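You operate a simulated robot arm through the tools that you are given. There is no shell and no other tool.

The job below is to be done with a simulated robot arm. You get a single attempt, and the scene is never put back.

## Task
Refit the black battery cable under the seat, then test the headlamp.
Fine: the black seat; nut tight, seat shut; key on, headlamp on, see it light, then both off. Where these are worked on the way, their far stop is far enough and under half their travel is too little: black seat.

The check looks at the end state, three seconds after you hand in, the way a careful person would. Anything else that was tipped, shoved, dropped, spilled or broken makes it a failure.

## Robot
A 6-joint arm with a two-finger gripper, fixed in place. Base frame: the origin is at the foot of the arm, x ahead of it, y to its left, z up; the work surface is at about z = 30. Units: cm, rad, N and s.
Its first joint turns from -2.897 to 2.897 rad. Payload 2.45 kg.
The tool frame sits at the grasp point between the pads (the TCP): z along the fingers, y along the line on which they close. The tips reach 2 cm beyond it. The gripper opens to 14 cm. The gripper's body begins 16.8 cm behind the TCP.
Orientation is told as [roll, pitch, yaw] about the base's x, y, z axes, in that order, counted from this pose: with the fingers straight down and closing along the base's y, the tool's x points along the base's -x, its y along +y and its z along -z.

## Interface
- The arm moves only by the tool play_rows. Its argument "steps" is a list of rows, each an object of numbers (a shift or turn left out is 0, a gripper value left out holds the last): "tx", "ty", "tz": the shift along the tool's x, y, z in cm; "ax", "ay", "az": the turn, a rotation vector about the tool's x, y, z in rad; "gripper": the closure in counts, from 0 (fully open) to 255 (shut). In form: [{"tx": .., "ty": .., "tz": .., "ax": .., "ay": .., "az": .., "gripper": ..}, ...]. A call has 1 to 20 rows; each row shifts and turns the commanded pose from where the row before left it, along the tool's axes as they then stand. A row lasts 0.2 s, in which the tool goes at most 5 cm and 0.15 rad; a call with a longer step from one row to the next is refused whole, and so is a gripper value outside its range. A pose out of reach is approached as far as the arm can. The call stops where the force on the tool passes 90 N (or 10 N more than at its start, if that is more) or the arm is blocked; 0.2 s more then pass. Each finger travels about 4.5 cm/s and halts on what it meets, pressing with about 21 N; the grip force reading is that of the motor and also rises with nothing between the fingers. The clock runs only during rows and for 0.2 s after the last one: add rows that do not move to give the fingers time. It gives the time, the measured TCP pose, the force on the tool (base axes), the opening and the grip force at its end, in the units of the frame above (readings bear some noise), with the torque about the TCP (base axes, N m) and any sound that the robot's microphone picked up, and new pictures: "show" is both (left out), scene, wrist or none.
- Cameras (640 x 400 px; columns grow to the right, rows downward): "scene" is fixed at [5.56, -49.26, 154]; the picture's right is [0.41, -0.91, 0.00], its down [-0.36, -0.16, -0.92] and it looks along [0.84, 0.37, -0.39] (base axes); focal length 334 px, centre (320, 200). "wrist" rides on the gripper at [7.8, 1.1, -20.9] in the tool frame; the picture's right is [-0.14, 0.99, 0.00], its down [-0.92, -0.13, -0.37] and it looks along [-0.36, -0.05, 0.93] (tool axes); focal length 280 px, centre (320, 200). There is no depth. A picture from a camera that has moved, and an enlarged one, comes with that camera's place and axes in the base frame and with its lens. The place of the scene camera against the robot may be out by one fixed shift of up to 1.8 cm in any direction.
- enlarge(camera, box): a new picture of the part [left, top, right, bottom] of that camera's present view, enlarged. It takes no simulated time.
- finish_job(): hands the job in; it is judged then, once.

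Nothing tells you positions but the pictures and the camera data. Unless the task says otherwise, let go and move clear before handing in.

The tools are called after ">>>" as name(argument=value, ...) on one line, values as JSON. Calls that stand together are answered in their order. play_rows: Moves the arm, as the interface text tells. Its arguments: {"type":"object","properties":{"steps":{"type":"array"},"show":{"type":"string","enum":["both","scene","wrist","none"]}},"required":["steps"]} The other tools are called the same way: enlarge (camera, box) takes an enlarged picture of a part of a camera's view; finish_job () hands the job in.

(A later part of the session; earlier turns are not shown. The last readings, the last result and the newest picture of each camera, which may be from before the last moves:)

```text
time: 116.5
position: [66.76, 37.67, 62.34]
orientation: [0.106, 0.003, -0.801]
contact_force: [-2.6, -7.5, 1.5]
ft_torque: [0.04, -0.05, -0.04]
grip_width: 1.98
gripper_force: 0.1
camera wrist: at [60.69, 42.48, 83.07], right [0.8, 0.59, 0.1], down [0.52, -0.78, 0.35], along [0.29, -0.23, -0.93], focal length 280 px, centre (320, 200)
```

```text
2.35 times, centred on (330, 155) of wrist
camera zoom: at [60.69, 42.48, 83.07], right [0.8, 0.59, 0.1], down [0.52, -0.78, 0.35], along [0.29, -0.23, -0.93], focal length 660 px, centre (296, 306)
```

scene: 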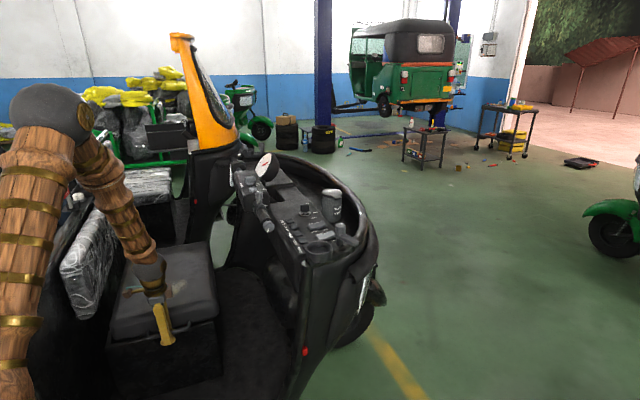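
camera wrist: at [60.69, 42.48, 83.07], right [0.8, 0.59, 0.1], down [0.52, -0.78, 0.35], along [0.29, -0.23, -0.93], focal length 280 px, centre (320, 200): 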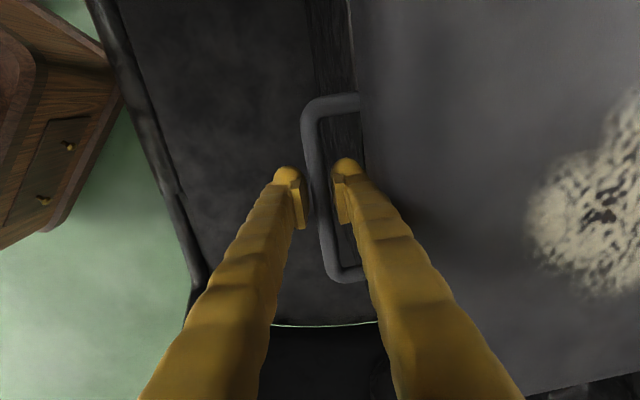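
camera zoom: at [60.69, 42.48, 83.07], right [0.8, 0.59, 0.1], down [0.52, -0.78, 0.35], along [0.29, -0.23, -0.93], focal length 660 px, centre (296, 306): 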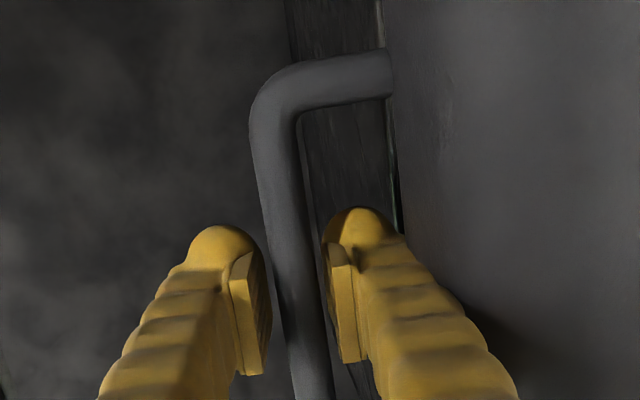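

>>> play_rows(steps=[{"ty": -0.1, "tz": -1}, {"tz": -1.5}, {"tz": -2}, {"tz": -3}, {"tz": -4}, {"tz": -4}, {"tz": -4}, {}], show="both")

>>> enlarge(camera="scene", box=[80, 240, 240, 360])

```text
time: 118.3
position: [64.95, 36.14, 81.74]
orientation: [0.104, 0.003, -0.802]
contact_force: [0.4, 0.2, 0.6]
ft_torque: [-0.01, 0.01, 0.0]
grip_width: 2.37
gripper_force: 0.1
camera wrist: at [58.92, 40.88, 102.54], right [0.8, 0.59, 0.1], down [0.52, -0.78, 0.35], along [0.29, -0.23, -0.93], focal length 280 px, centre (320, 200)
```

scene: 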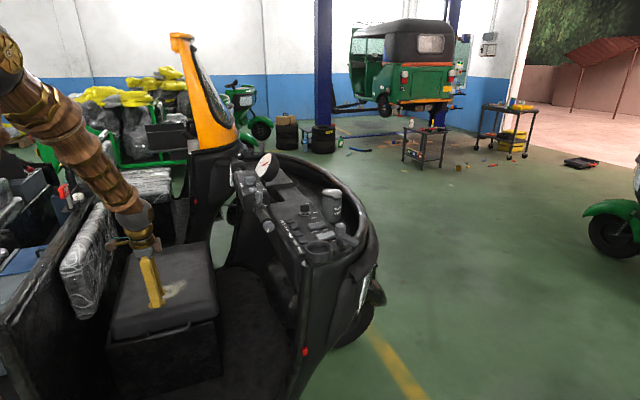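
wrist: 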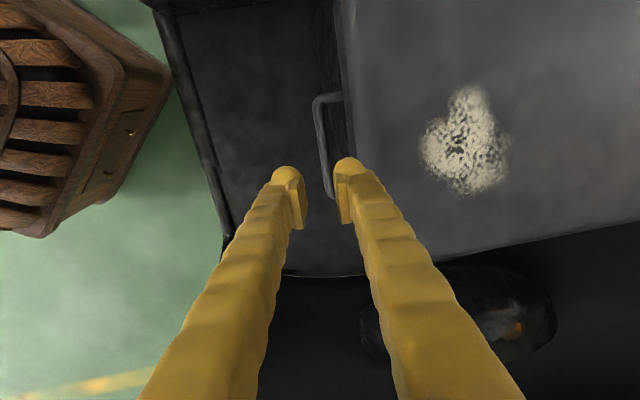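

```text
3.33 times, centred on (160, 300) of scene
camera zoom: at [5.56, -49.26, 154.0], right [0.41, -0.91, 0.0], down [-0.36, -0.16, -0.92], along [0.84, 0.37, -0.39], focal length 1113 px, centre (853, -133)
```

zoom: 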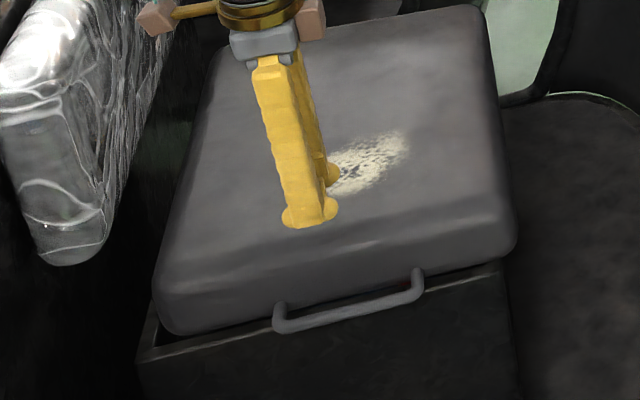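

The seat is shut with the handle exactly where it started. Next I raise up and go look at the dashboard.

>>> play_rows(steps=[{"tz": -4.5}, {"tz": -4.5}, {"tz": -4.5}, {"tz": -4.5}, {"tz": -4.5}, {"tz": -4.5}, {"tz": -4.5}, {"tz": -4.5}, {"tz": -4.5}, {"tz": -4.5, "ax": 0.104}, {"az": -0.1335}, {"az": -0.1335}, {"az": -0.1335}, {"az": -0.1335}, {"az": -0.1335}, {"az": -0.1335}, {}], show="none")

>>> enlarge(camera="scene", box=[220, 140, 380, 280])

>>> enlarge(camera="scene", box=[90, 300, 230, 400])

```text
time: 121.9
position: [61.78, 32.67, 126.34]
orientation: [0.002, -0.001, 0.0]
contact_force: [0.4, 0.1, 0.0]
ft_torque: [0.0, -0.01, 0.0]
grip_width: 2.37
gripper_force: 0.1
```

```text
2.86 times, centred on (300, 210) of scene
camera zoom: at [5.56, -49.26, 154.0], right [0.41, -0.91, 0.0], down [-0.36, -0.16, -0.92], along [0.84, 0.37, -0.39], focal length 954 px, centre (377, 171)
```

zoom: 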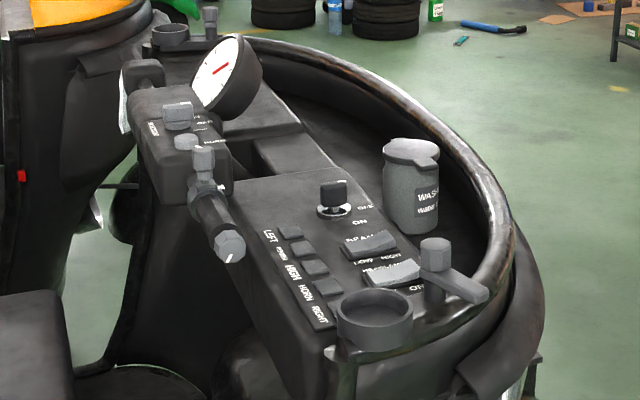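

```text
4.00 times, centred on (160, 350) of scene
camera zoom: at [5.56, -49.26, 154.0], right [0.41, -0.91, 0.0], down [-0.36, -0.16, -0.92], along [0.84, 0.37, -0.39], focal length 1336 px, centre (960, -400)
```

zoom: 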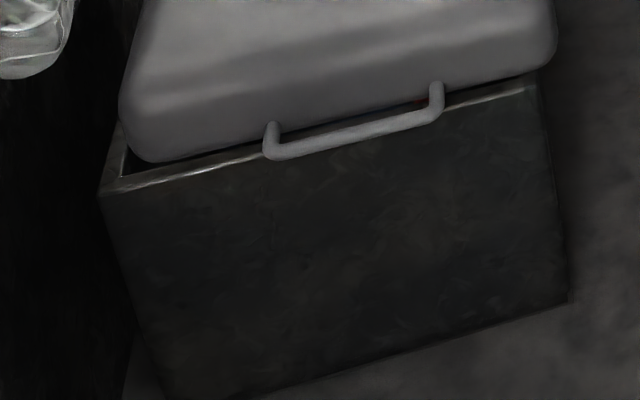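

The seat view is identical to the start, so it's shut. The dash has a key (OFF/ON) and two rockers (BEAM and HEADLAMP). I'll move above the dash for a close view.

>>> play_rows(steps=[{"tx": -2.93, "ty": -2.72, "tz": 0.2}, {"tx": -2.93, "ty": -2.72, "tz": 0.2}, {"tx": -2.93, "ty": -2.72, "tz": 0.2}, {"tx": -2.93, "ty": -2.72, "tz": 0.2}, {"tx": -2.93, "ty": -2.72, "tz": 0.2}, {"tx": -2.93, "ty": -2.72, "tz": 0.2}, {"tx": -2.93, "ty": -2.72, "tz": 0.2}, {"tx": -2.93, "ty": -2.72, "tz": 0.2}, {"tx": -2.93, "ty": -2.72, "tz": 0.2}, {"tx": -2.93, "ty": -2.72, "tz": 0.2}, {"tx": -2.93, "ty": -2.72, "tz": 0.2}, {}], show="both")

>>> enlarge(camera="wrist", box=[180, 60, 460, 260])

```text
time: 124.5
position: [94.25, 2.72, 124.49]
orientation: [0.002, 0.001, 0.0]
contact_force: [0.4, 0.6, 0.4]
ft_torque: [-0.02, 0.01, 0.0]
grip_width: 2.36
gripper_force: 0.0
camera wrist: at [86.54, 3.83, 145.21], right [0.14, 0.99, 0.0], down [0.92, -0.13, 0.37], along [0.36, -0.05, -0.93], focal length 280 px, centre (320, 200)
```

scene: 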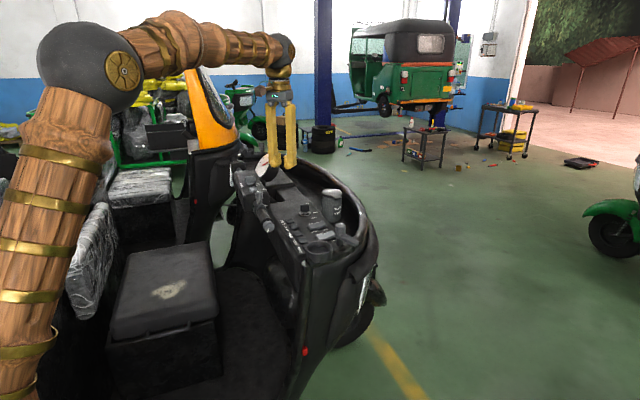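
wrist: 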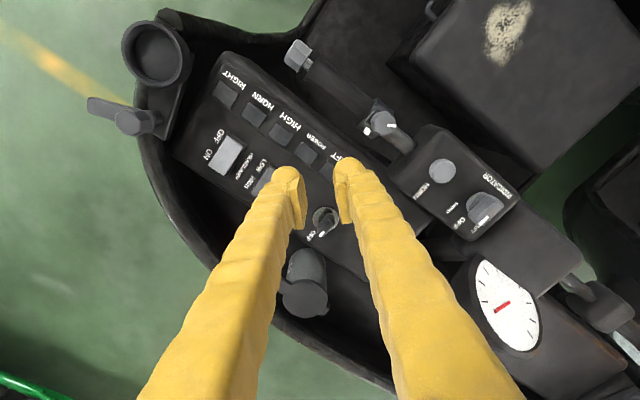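

```text
2.00 times, centred on (320, 160) of wrist
camera zoom: at [86.54, 3.83, 145.21], right [0.14, 0.99, 0.0], down [0.92, -0.13, 0.37], along [0.36, -0.05, -0.93], focal length 561 px, centre (320, 280)
```

zoom: 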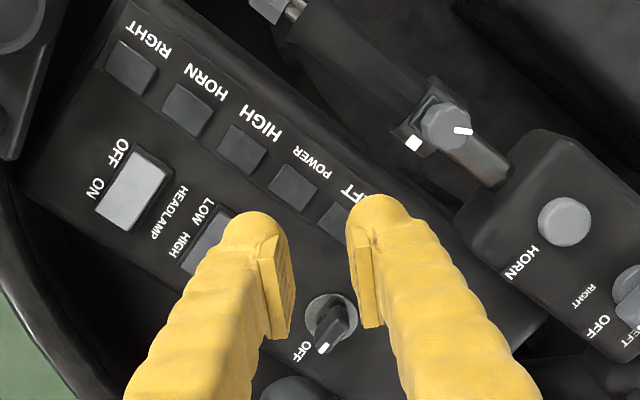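

I've identified the HEADLAMP rocker (light grey, OFF/ON) and the key, now pointing at OFF. I'll calibrate the scene camera against my fingertips and get more views to locate the controls precisely.

>>> enlarge(camera="scene", box=[240, 80, 340, 200])

>>> play_rows(steps=[{"tx": -1.5, "ty": -3}, {"tx": -1.5, "ty": -3}, {"ty": -3}, {}], show="wrist")

>>> enlarge(camera="wrist", box=[200, 60, 480, 260])

```text
3.33 times, centred on (290, 140) of scene
camera zoom: at [5.56, -49.26, 154.0], right [0.41, -0.91, 0.0], down [-0.36, -0.16, -0.92], along [0.84, 0.37, -0.39], focal length 1113 px, centre (420, 400)
```

zoom: 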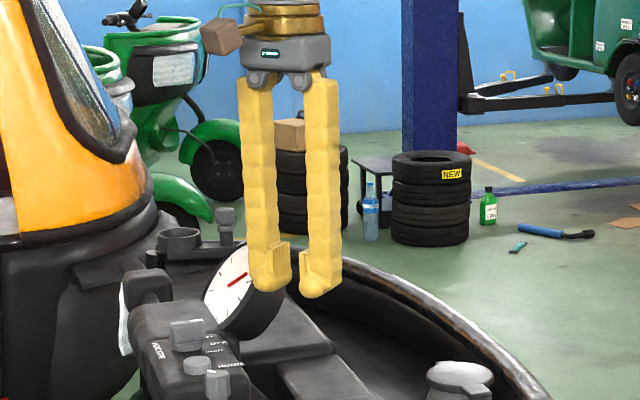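

```text
time: 125.5
position: [97.29, -6.3, 124.07]
orientation: [0.002, 0.0, 0.001]
contact_force: [0.6, 0.4, 0.6]
ft_torque: [-0.01, -0.02, -0.01]
grip_width: 2.34
gripper_force: 0.0
camera wrist: at [89.59, -5.23, 144.92], right [0.14, 0.99, 0.0], down [0.92, -0.13, 0.37], along [0.36, -0.05, -0.93], focal length 280 px, centre (320, 200)
```

wrist: 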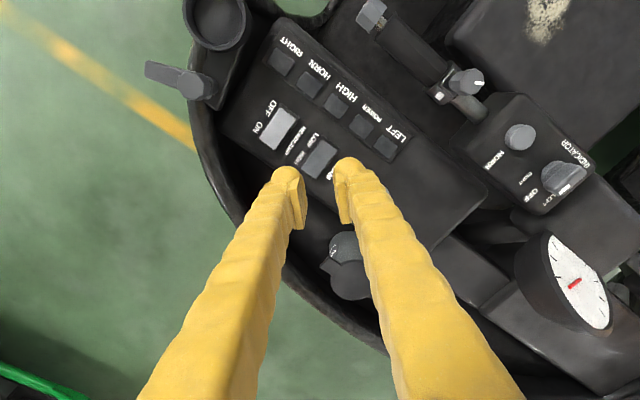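

```text
2.00 times, centred on (340, 160) of wrist
camera zoom: at [89.59, -5.23, 144.92], right [0.14, 0.99, 0.0], down [0.92, -0.13, 0.37], along [0.36, -0.05, -0.93], focal length 561 px, centre (280, 280)
```

zoom: 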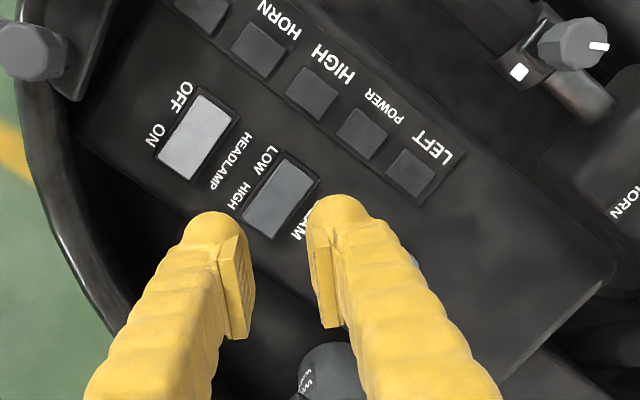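

Two views put the HEADLAMP rocker at about (94.0, −12.1, 101.3), with its ON end on the far (+t) side. I'll open the gripper and hover nearer the key for a clear look.

>>> play_rows(steps=[{"tx": -1.5, "ty": 3, "gripper": 0}, {"tx": -1.5, "ty": 3}, {"tx": -1, "ty": 2.5}, {}, {}, {}, {}], show="wrist")

>>> enlarge(camera="wrist", box=[220, 120, 420, 280])

```text
time: 127.1
position: [101.11, 2.32, 124.11]
orientation: [0.001, 0.002, 0.0]
contact_force: [0.6, -0.9, -0.4]
ft_torque: [-0.03, 0.02, 0.01]
grip_width: 13.97
gripper_force: 0.1
camera wrist: at [93.47, 3.4, 144.95], right [0.14, 0.99, 0.0], down [0.92, -0.13, 0.37], along [0.36, -0.05, -0.93], focal length 280 px, centre (320, 200)
```

wrist: 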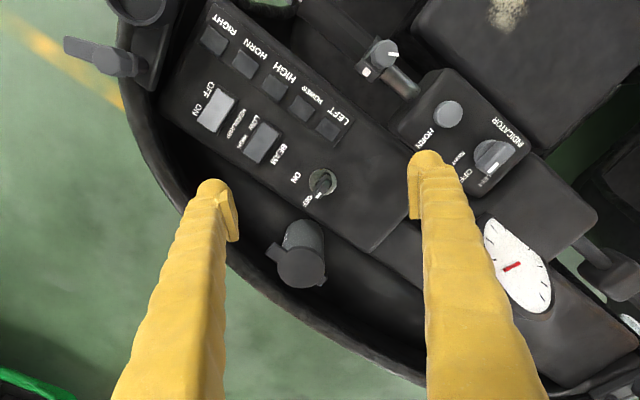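

```text
2.50 times, centred on (320, 200) of wrist
camera zoom: at [93.47, 3.4, 144.95], right [0.14, 0.99, 0.0], down [0.92, -0.13, 0.37], along [0.36, -0.05, -0.93], focal length 701 px, centre (320, 200)
```

zoom: 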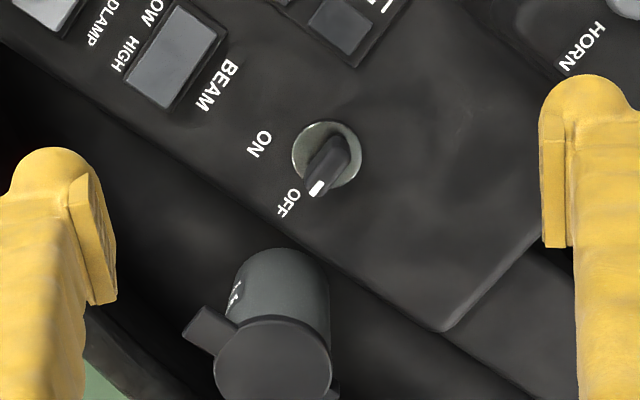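

>>> enlarge(camera="wrist", box=[290, 155, 360, 215])

>>> enlarge(camera="scene", box=[270, 170, 350, 230])

```text
6.67 times, centred on (325, 185) of wrist
camera zoom: at [93.47, 3.4, 144.95], right [0.14, 0.99, 0.0], down [0.92, -0.13, 0.37], along [0.36, -0.05, -0.93], focal length 1869 px, centre (287, 300)
```

zoom: 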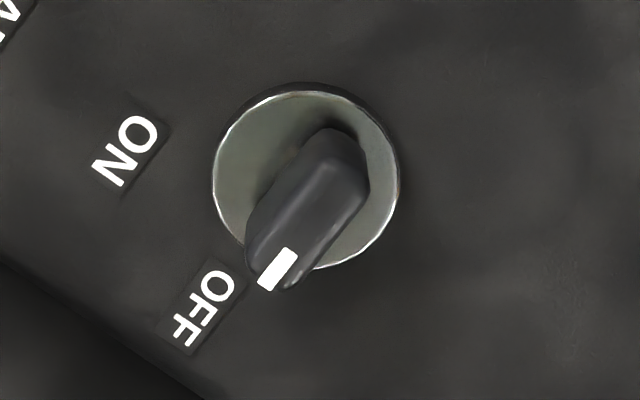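

```text
6.67 times, centred on (310, 200) of scene
camera zoom: at [5.56, -49.26, 154.0], right [0.41, -0.91, 0.0], down [-0.36, -0.16, -0.92], along [0.84, 0.37, -0.39], focal length 2226 px, centre (387, 200)
```

zoom: 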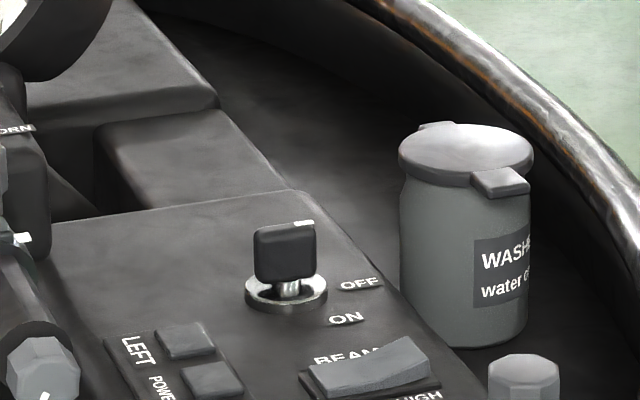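

The key is a small block (about 3.4 × 1.5 cm, top at z about 104.4) at (107.4, 1.95), pointing to OFF; ON is 60° clockwise. I'll set up across its thickness and hover above it.

>>> play_rows(steps=[{"az": 0.134, "gripper": 190}, {"az": 0.134}, {"az": 0.134}, {"az": 0.134}, {"az": 0.134}, {"az": 0.134}, {"tx": -2.34, "ty": 2.1, "tz": 2.5}, {"tx": -2.34, "ty": 2.1, "tz": 2.5}, {"tz": 3}, {"tz": 3}, {}], show="both")

>>> enlarge(camera="wrist", box=[240, 110, 400, 240])

```text
time: 129.5
position: [107.69, 1.76, 113.48]
orientation: [0.002, 0.002, -0.805]
contact_force: [-0.5, -0.4, -0.6]
ft_torque: [0.0, -0.04, -0.01]
grip_width: 3.58
gripper_force: 0.0
camera wrist: at [103.15, 8.2, 134.1], right [0.81, 0.59, 0.0], down [0.55, -0.75, 0.37], along [0.22, -0.3, -0.93], focal length 280 px, centre (320, 200)
```

scene: 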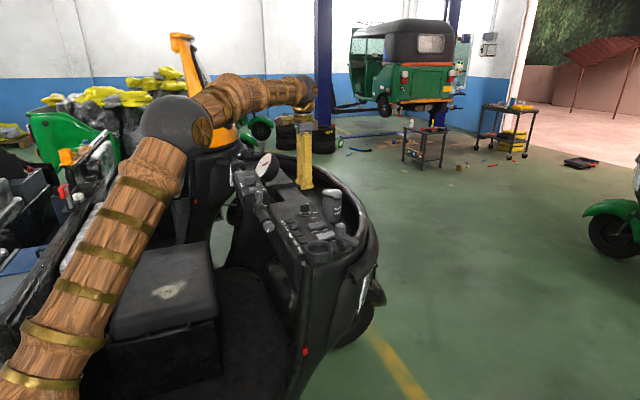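
wrist: 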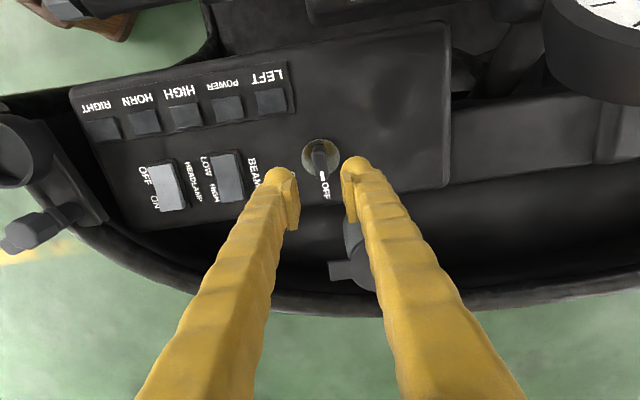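

```text
3.08 times, centred on (320, 175) of wrist
camera zoom: at [103.15, 8.2, 134.1], right [0.81, 0.59, 0.0], down [0.55, -0.75, 0.37], along [0.22, -0.3, -0.93], focal length 863 px, centre (320, 277)
```

zoom: 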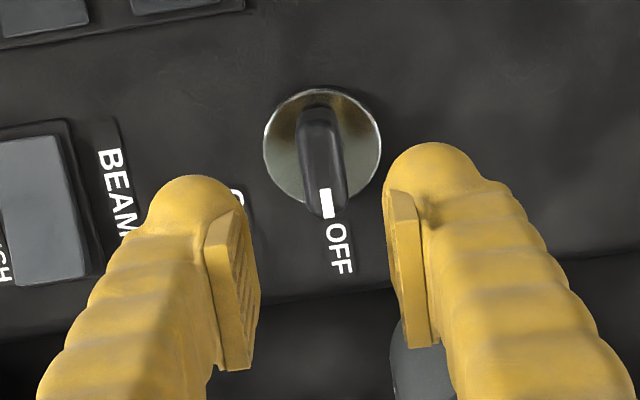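

Reach is fine. I'll rotate slightly to match the key's angle and descend over it.

>>> play_rows(steps=[{"tx": 0.05, "ty": 0.2, "az": -0.12}, {"tz": 2.5}, {"tz": 2.5}, {"tz": 1.5}, {}], show="wrist")

>>> enlarge(camera="wrist", box=[240, 110, 400, 240])

```text
time: 130.7
position: [107.67, 2.08, 106.67]
orientation: [0.002, 0.0, -0.684]
contact_force: [0.4, 0.4, -0.8]
ft_torque: [0.0, 0.01, -0.02]
grip_width: 3.58
gripper_force: 0.0
camera wrist: at [102.36, 7.87, 127.53], right [0.73, 0.68, 0.0], down [0.63, -0.68, 0.37], along [0.25, -0.27, -0.93], focal length 280 px, centre (320, 200)
```

wrist: 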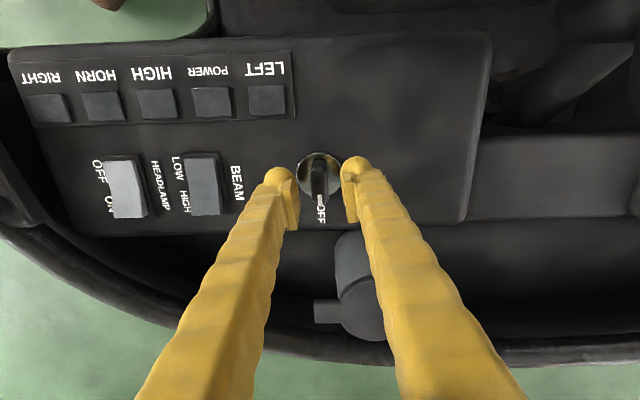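

```text
3.08 times, centred on (320, 175) of wrist
camera zoom: at [102.36, 7.87, 127.53], right [0.73, 0.68, 0.0], down [0.63, -0.68, 0.37], along [0.25, -0.27, -0.93], focal length 863 px, centre (320, 277)
```

zoom: 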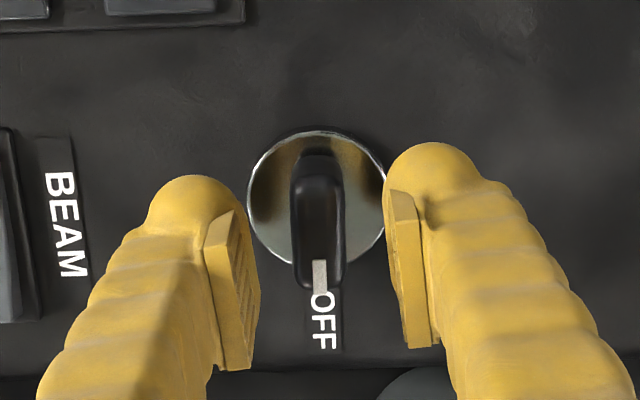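

>>> play_rows(steps=[{"ty": -0.08, "tz": 1.0}, {"tz": 1.0}, {"tz": 0.9}, {}], show="wrist")

>>> enlarge(camera="wrist", box=[240, 110, 400, 240])

```text
time: 131.7
position: [107.39, 1.92, 103.53]
orientation: [0.003, 0.002, -0.685]
contact_force: [0.4, 0.6, 0.4]
ft_torque: [0.03, 0.04, 0.0]
grip_width: 3.58
gripper_force: 0.0
camera wrist: at [102.25, 7.79, 124.45], right [0.73, 0.68, 0.0], down [0.63, -0.68, 0.37], along [0.25, -0.27, -0.93], focal length 280 px, centre (320, 200)
```

wrist: 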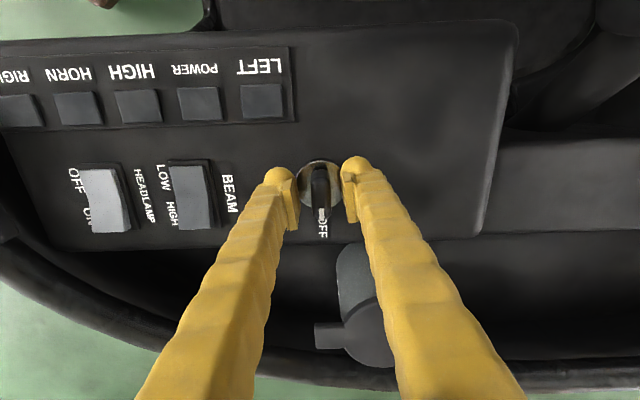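

```text
3.08 times, centred on (320, 175) of wrist
camera zoom: at [102.25, 7.79, 124.45], right [0.73, 0.68, 0.0], down [0.63, -0.68, 0.37], along [0.25, -0.27, -0.93], focal length 863 px, centre (320, 277)
```

zoom: 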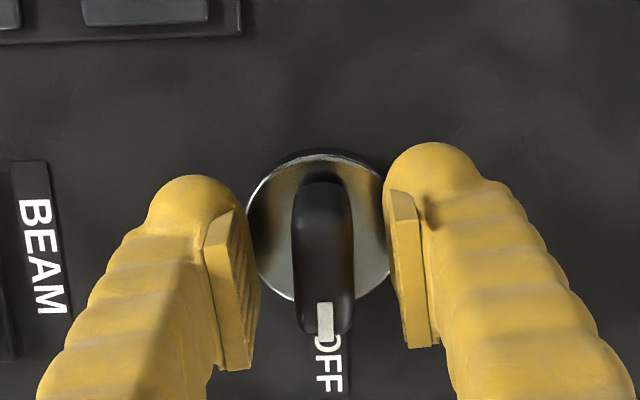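

Well centred. I'll close on the key.

>>> play_rows(steps=[{"gripper": 255}, {}, {}, {}], show="none")

```text
time: 132.7
position: [107.46, 2.11, 103.59]
orientation: [0.002, 0.002, -0.684]
contact_force: [14.7, 11.3, -2.4]
ft_torque: [0.09, -0.17, -1.02]
grip_width: 1.68
gripper_force: 42.4
```

>>> play_rows(steps=[{"ty": 0.1, "az": 0.06}, {"az": 0.1}, {"az": 0.1}, {"az": 0.1}, {}], show="none")

```text
time: 133.9
position: [107.58, 2.15, 103.69]
orientation: [0.0, 0.005, -1.045]
contact_force: [1.6, 14.4, -16.5]
ft_torque: [0.19, -0.01, 0.02]
grip_width: 1.5
gripper_force: 41.4
```

>>> play_rows(steps=[{"az": 0.1}, {"az": 0.1}, {"az": 0.1}, {"az": 0.1}, {"az": 0.1}, {}], show="both")

>>> enlarge(camera="wrist", box=[200, 60, 440, 240])

```text
time: 135.3
position: [107.74, 2.15, 103.61]
orientation: [0.002, 0.001, -1.545]
contact_force: [51.2, 28.1, -25.0]
ft_torque: [0.34, -0.37, 0.13]
grip_width: 1.5
gripper_force: 40.8
camera wrist: at [108.65, 9.98, 124.47], right [0.99, -0.11, 0.0], down [-0.1, -0.92, 0.37], along [-0.04, -0.36, -0.93], focal length 280 px, centre (320, 200)
```

scene: 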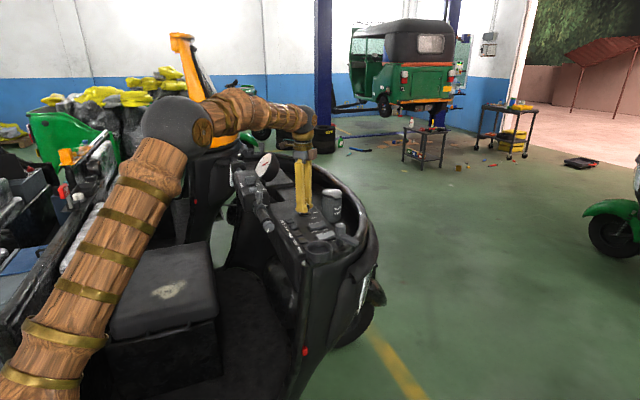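
wrist: 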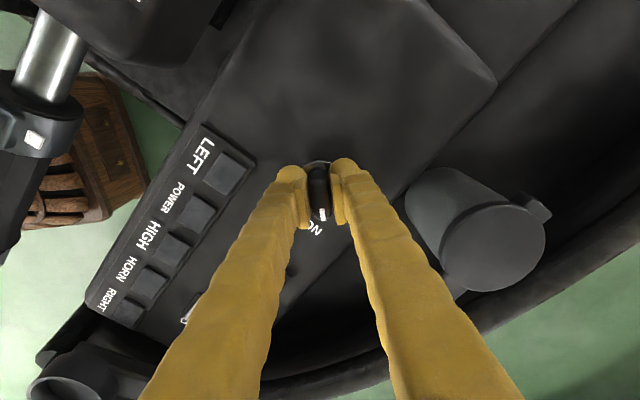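

```text
2.22 times, centred on (320, 150) of wrist
camera zoom: at [108.65, 9.98, 124.47], right [0.99, -0.11, 0.0], down [-0.1, -0.92, 0.37], along [-0.04, -0.36, -0.93], focal length 623 px, centre (320, 311)
```

zoom: 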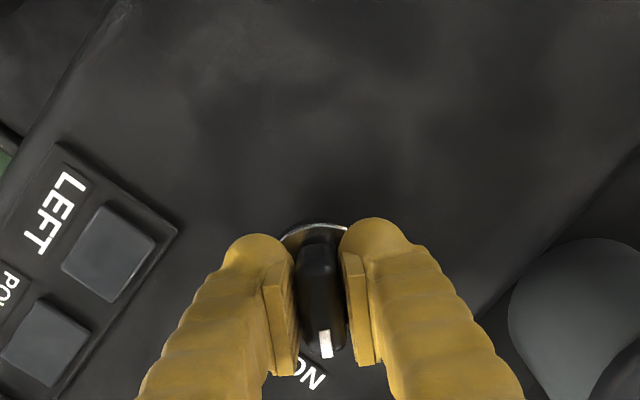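

The key follows and is close to ON. I'll relieve the side load and finish the turn.

>>> play_rows(steps=[{"tx": 0.12, "ty": 0.22, "tz": 0.1}, {"az": 0.1}, {"az": 0.08}, {}], show="wrist")

>>> enlarge(camera="wrist", box=[200, 60, 440, 260])

```text
time: 136.3
position: [107.83, 2.13, 103.67]
orientation: [-0.002, 0.002, -1.724]
contact_force: [3.8, 15.0, -9.7]
ft_torque: [0.03, -0.03, -0.03]
grip_width: 1.49
gripper_force: 41.0
camera wrist: at [110.15, 9.7, 124.47], right [0.96, -0.29, 0.0], down [-0.27, -0.89, 0.37], along [-0.11, -0.35, -0.93], focal length 280 px, centre (320, 200)
```

wrist: 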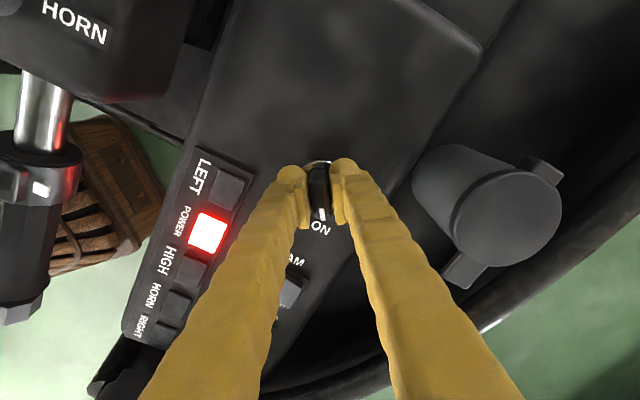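

```text
2.00 times, centred on (320, 160) of wrist
camera zoom: at [110.15, 9.7, 124.47], right [0.96, -0.29, 0.0], down [-0.27, -0.89, 0.37], along [-0.11, -0.35, -0.93], focal length 561 px, centre (320, 280)
```

zoom: 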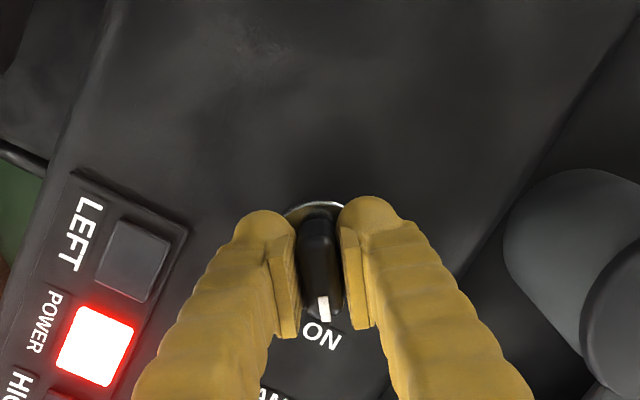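

The POWER lamp lit red, so the key is ON and the battery circuit works. I'll release, lift, and move to the headlamp rocker.

>>> play_rows(steps=[{"gripper": 190}, {}, {}, {"tz": -2}, {"tz": -3}, {"tz": -4}, {"tz": -4}, {}], show="wrist")

>>> play_rows(steps=[{"az": -0.147, "gripper": 255}, {"az": -0.147}, {"az": -0.147}, {"az": -0.147}, {"az": -0.147}, {"az": -0.147}, {"az": -0.147}, {"az": -0.147}, {"az": -0.147}, {"az": -0.147}, {"az": -0.147}, {"az": -0.147}, {"az": -0.147}, {"az": -0.147}, {"az": -0.147}, {"az": -0.147}, {"az": -0.142}, {}], show="both")

```text
time: 138.1
position: [107.67, 2.04, 116.69]
orientation: [0.0, 0.002, -1.724]
contact_force: [-0.4, 0.1, -0.2]
ft_torque: [0.01, 0.01, -0.03]
grip_width: 3.57
gripper_force: 0.1
camera wrist: at [110.08, 9.61, 137.46], right [0.96, -0.29, 0.0], down [-0.27, -0.89, 0.37], along [-0.11, -0.35, -0.93], focal length 280 px, centre (320, 200)
```

wrist: 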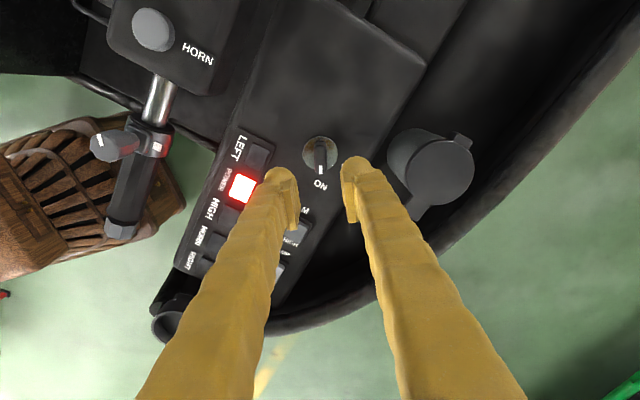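

```text
time: 141.9
position: [107.79, 2.18, 116.61]
orientation: [0.002, -0.001, 0.769]
contact_force: [0.7, -0.7, -0.4]
ft_torque: [-0.01, 0.0, 0.01]
grip_width: 0.02
gripper_force: 21.0
camera wrist: at [101.56, -2.45, 137.45], right [-0.59, 0.81, 0.0], down [0.75, 0.55, 0.37], along [0.3, 0.22, -0.93], focal length 280 px, centre (320, 200)
```

scene: 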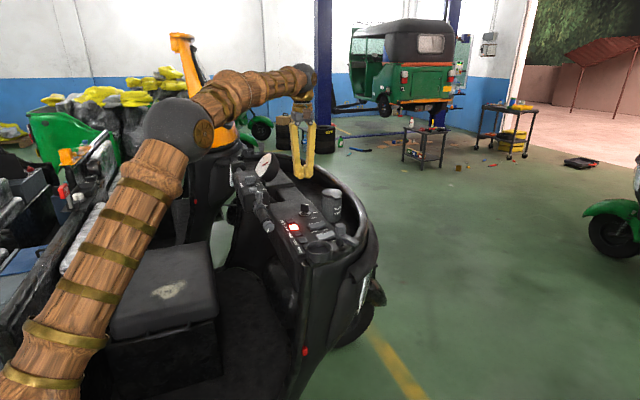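
wrist: 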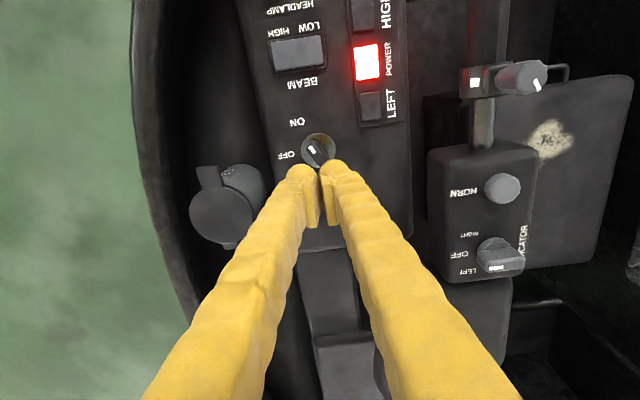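

>>> play_rows(steps=[{"tx": 3.9, "ty": -0.48}, {"tx": 3.9, "ty": -0.48}, {"tx": 3.9, "ty": -0.48}, {"tx": 3.9, "ty": -0.48}, {"tx": 3.9, "ty": -0.48}, {}], show="wrist")

>>> enlarge(camera="wrist", box=[220, 80, 420, 240])

>>> enlarge(camera="scene", box=[260, 170, 400, 330])

```text
time: 143.3
position: [95.34, -13.19, 116.56]
orientation: [0.003, -0.003, 0.769]
contact_force: [0.4, 0.1, -0.6]
ft_torque: [0.02, -0.03, -0.01]
grip_width: 0.0
gripper_force: 21.0
camera wrist: at [89.11, -17.89, 137.3], right [-0.59, 0.81, 0.0], down [0.75, 0.55, 0.37], along [0.3, 0.22, -0.93], focal length 280 px, centre (320, 200)
```

wrist: 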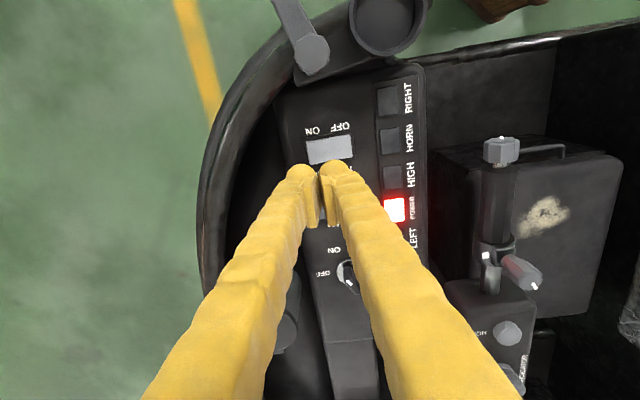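

```text
2.50 times, centred on (320, 160) of wrist
camera zoom: at [89.11, -17.89, 137.3], right [-0.59, 0.81, 0.0], down [0.75, 0.55, 0.37], along [0.3, 0.22, -0.93], focal length 701 px, centre (320, 300)
```

zoom: 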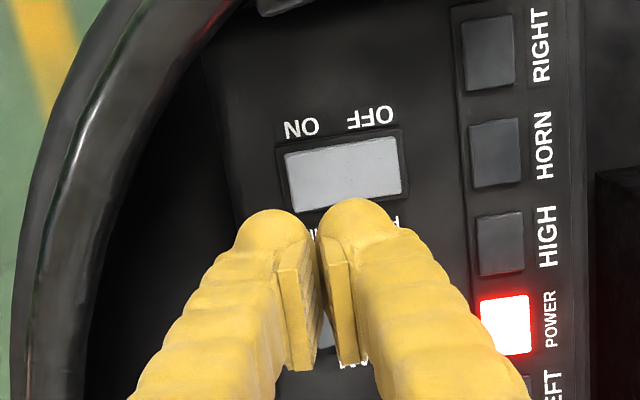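

```text
2.50 times, centred on (330, 250) of scene
camera zoom: at [5.56, -49.26, 154.0], right [0.41, -0.91, 0.0], down [-0.36, -0.16, -0.92], along [0.84, 0.37, -0.39], focal length 835 px, centre (295, 75)
```

zoom: 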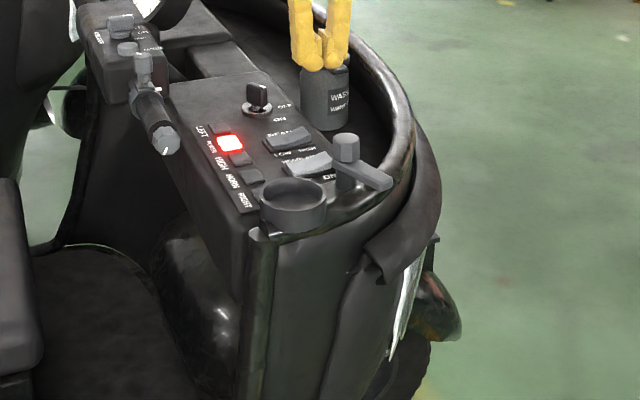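

>>> play_rows(steps=[{"tx": 0.2, "ty": -0.29, "tz": 2.5}, {"tz": 2.5}, {"tz": 2.5}, {"tz": 2}, {"tz": 1}, {}], show="wrist")

>>> enlarge(camera="wrist", box=[220, 120, 420, 280])

>>> enlarge(camera="scene", box=[280, 190, 380, 270])

```text
time: 144.7
position: [95.31, -13.52, 106.31]
orientation: [0.002, -0.003, 0.769]
contact_force: [0.2, 0.0, 0.0]
ft_torque: [-0.01, 0.01, -0.02]
grip_width: 0.0
gripper_force: 21.4
camera wrist: at [89.07, -18.21, 127.11], right [-0.59, 0.81, 0.0], down [0.75, 0.55, 0.37], along [0.3, 0.22, -0.93], focal length 280 px, centre (320, 200)
```

wrist: 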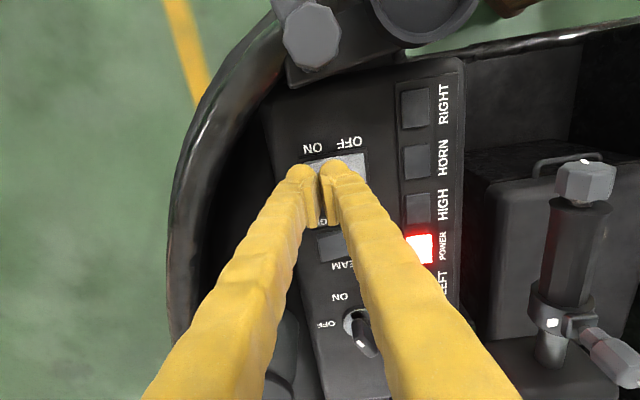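

```text
2.50 times, centred on (320, 200) of wrist
camera zoom: at [89.07, -18.21, 127.11], right [-0.59, 0.81, 0.0], down [0.75, 0.55, 0.37], along [0.3, 0.22, -0.93], focal length 701 px, centre (320, 200)
```

zoom: 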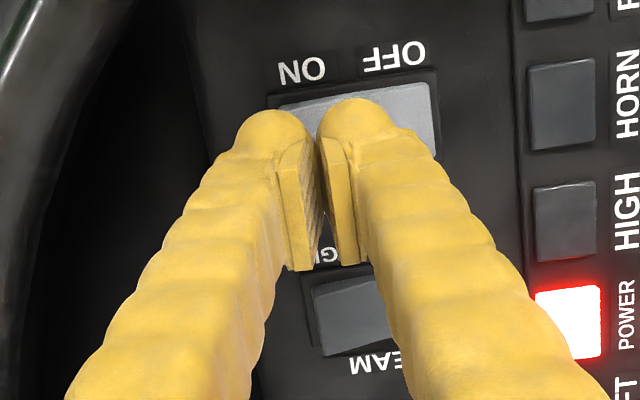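

```text
5.00 times, centred on (330, 230) of scene
camera zoom: at [5.56, -49.26, 154.0], right [0.41, -0.91, 0.0], down [-0.36, -0.16, -0.92], along [0.84, 0.37, -0.39], focal length 1670 px, centre (270, 50)
```

zoom: 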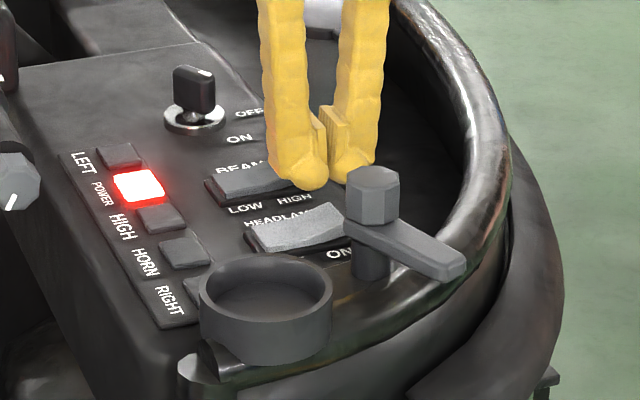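

The closed fingers have two spaced tips, so I'll tilt the tool a bit: just one fingertip (the inner one) then presses the ON half of the headlamp rocker.

>>> play_rows(steps=[{"tx": 0.03, "ty": -0.82, "tz": -1}, {"ax": 0.15}, {"ax": 0.15}, {}], show="wrist")

>>> enlarge(camera="wrist", box=[220, 100, 420, 260])

>>> enlarge(camera="scene", box=[280, 190, 380, 270])

```text
time: 145.7
position: [96.02, -14.23, 107.36]
orientation: [-0.3, -0.002, 0.77]
contact_force: [0.3, -0.1, -0.3]
ft_torque: [0.03, 0.03, 0.01]
grip_width: 0.0
gripper_force: 21.2
camera wrist: at [85.51, -14.37, 126.72], right [-0.56, 0.78, -0.29], down [0.67, 0.63, 0.39], along [0.49, 0.02, -0.87], focal length 280 px, centre (320, 200)
```

wrist: 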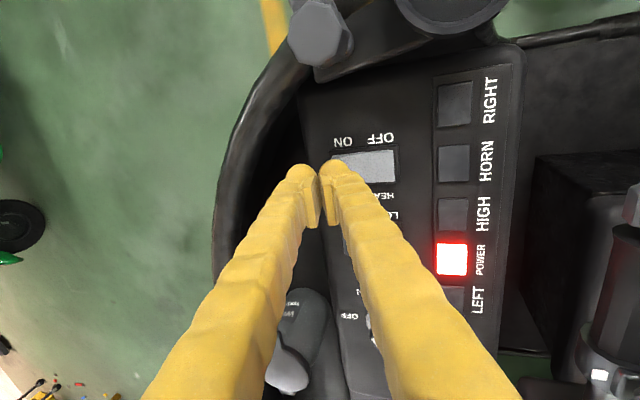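

```text
2.50 times, centred on (320, 180) of wrist
camera zoom: at [85.51, -14.37, 126.72], right [-0.56, 0.78, -0.29], down [0.67, 0.63, 0.39], along [0.49, 0.02, -0.87], focal length 701 px, centre (320, 250)
```

zoom: 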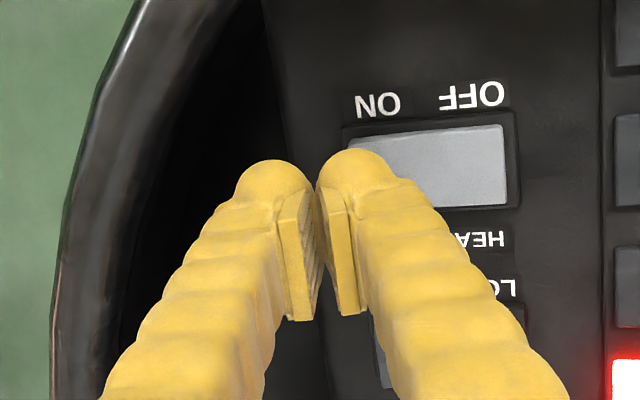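

```text
5.00 times, centred on (330, 230) of scene
camera zoom: at [5.56, -49.26, 154.0], right [0.41, -0.91, 0.0], down [-0.36, -0.16, -0.92], along [0.84, 0.37, -0.39], focal length 1670 px, centre (270, 50)
```

zoom: 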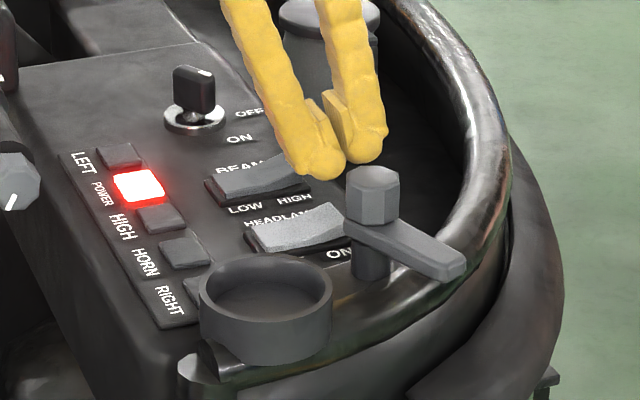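

The fingertip is lined up over the ON half. I'll press down gently.

>>> play_rows(steps=[{"ty": 0.296, "tz": 0.955}, {"ty": 0.296, "tz": 0.955}, {"ty": 0.15, "tz": 0.48}, {}], show="wrist")

>>> enlarge(camera="scene", box=[280, 190, 380, 270])

```text
time: 146.7
position: [95.94, -14.04, 104.62]
orientation: [-0.298, -0.001, 0.77]
contact_force: [0.4, 0.3, 0.3]
ft_torque: [-0.02, -0.03, 0.01]
grip_width: 0.0
gripper_force: 21.2
camera wrist: at [85.53, -14.26, 124.17], right [-0.56, 0.78, -0.29], down [0.67, 0.63, 0.39], along [0.49, 0.02, -0.87], focal length 280 px, centre (320, 200)
```

wrist: 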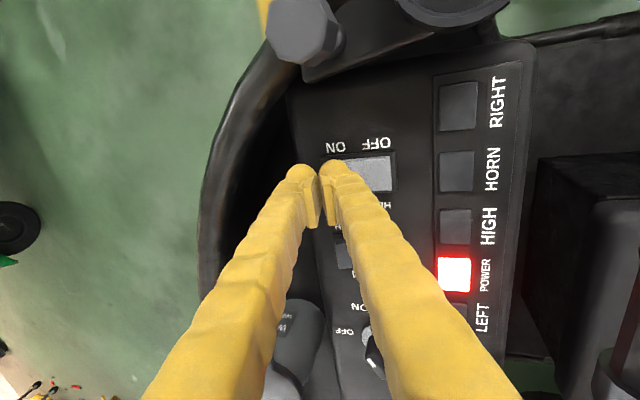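

```text
5.00 times, centred on (330, 230) of scene
camera zoom: at [5.56, -49.26, 154.0], right [0.41, -0.91, 0.0], down [-0.36, -0.16, -0.92], along [0.84, 0.37, -0.39], focal length 1670 px, centre (270, 50)
```

zoom: 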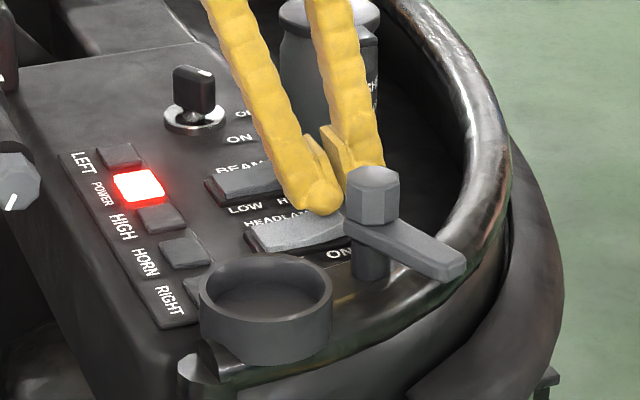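

Nearly touching. I'll press in small steps.

>>> play_rows(steps=[{"ty": 0.09, "tz": 0.29}, {"ty": 0.09, "tz": 0.29}, {"ty": 0.06, "tz": 0.19}, {}], show="both")

```text
time: 147.7
position: [95.98, -14.0, 103.86]
orientation: [-0.298, -0.002, 0.77]
contact_force: [-0.2, 0.2, 0.6]
ft_torque: [0.0, 0.04, -0.01]
grip_width: 0.01
gripper_force: 21.0
camera wrist: at [85.44, -14.27, 123.43], right [-0.56, 0.78, -0.29], down [0.67, 0.63, 0.39], along [0.49, 0.02, -0.87], focal length 280 px, centre (320, 200)
```

scene: 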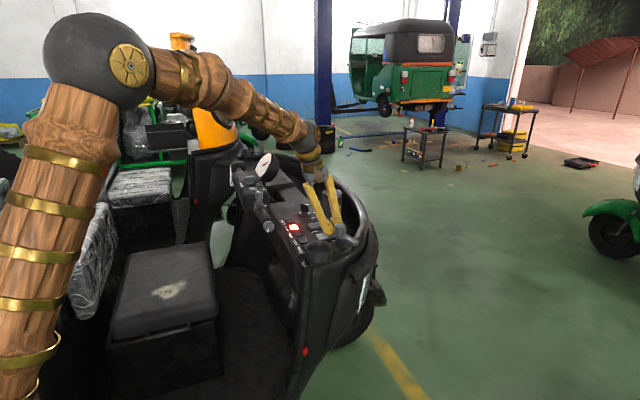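
wrist: 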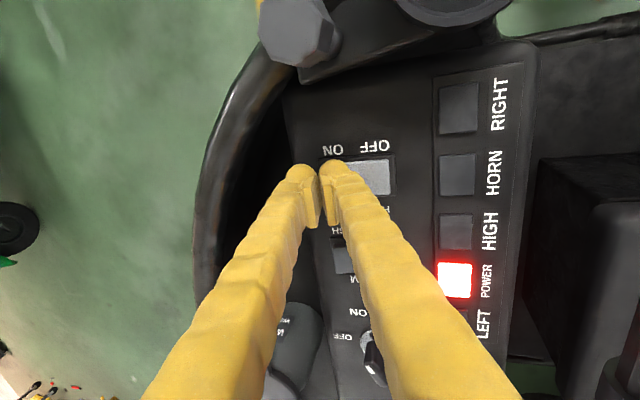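

>>> play_rows(steps=[{"ty": 0.09, "tz": 0.29}, {"ty": 0.06, "tz": 0.19}, {}], show="both")

>>> enlarge(camera="scene", box=[280, 190, 380, 270])

```text
time: 148.5
position: [95.85, -14.06, 103.34]
orientation: [-0.299, -0.003, 0.771]
contact_force: [0.1, -0.6, 0.0]
ft_torque: [-0.04, 0.01, 0.0]
grip_width: 0.0
gripper_force: 20.8
camera wrist: at [85.45, -14.32, 122.88], right [-0.56, 0.78, -0.29], down [0.67, 0.63, 0.39], along [0.49, 0.02, -0.87], focal length 280 px, centre (320, 200)
```

scene: 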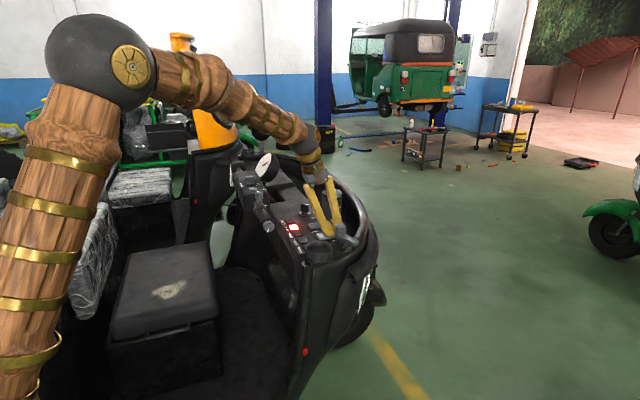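
wrist: 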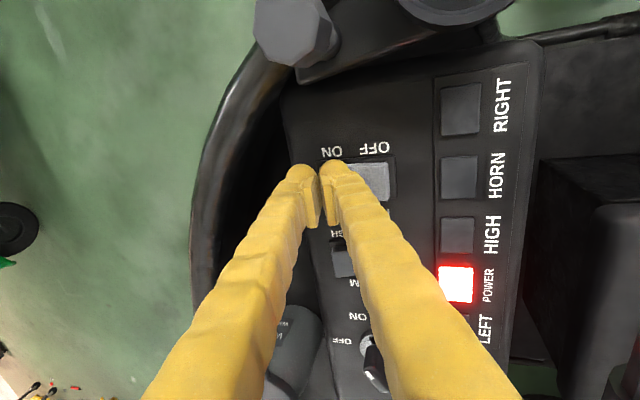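

```text
5.00 times, centred on (330, 230) of scene
camera zoom: at [5.56, -49.26, 154.0], right [0.41, -0.91, 0.0], down [-0.36, -0.16, -0.92], along [0.84, 0.37, -0.39], focal length 1670 px, centre (270, 50)
```

zoom: 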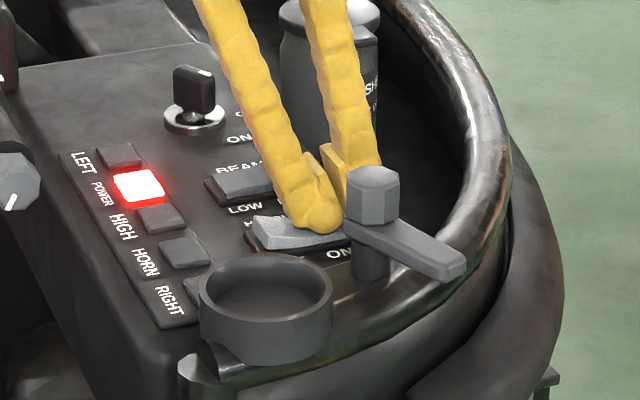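

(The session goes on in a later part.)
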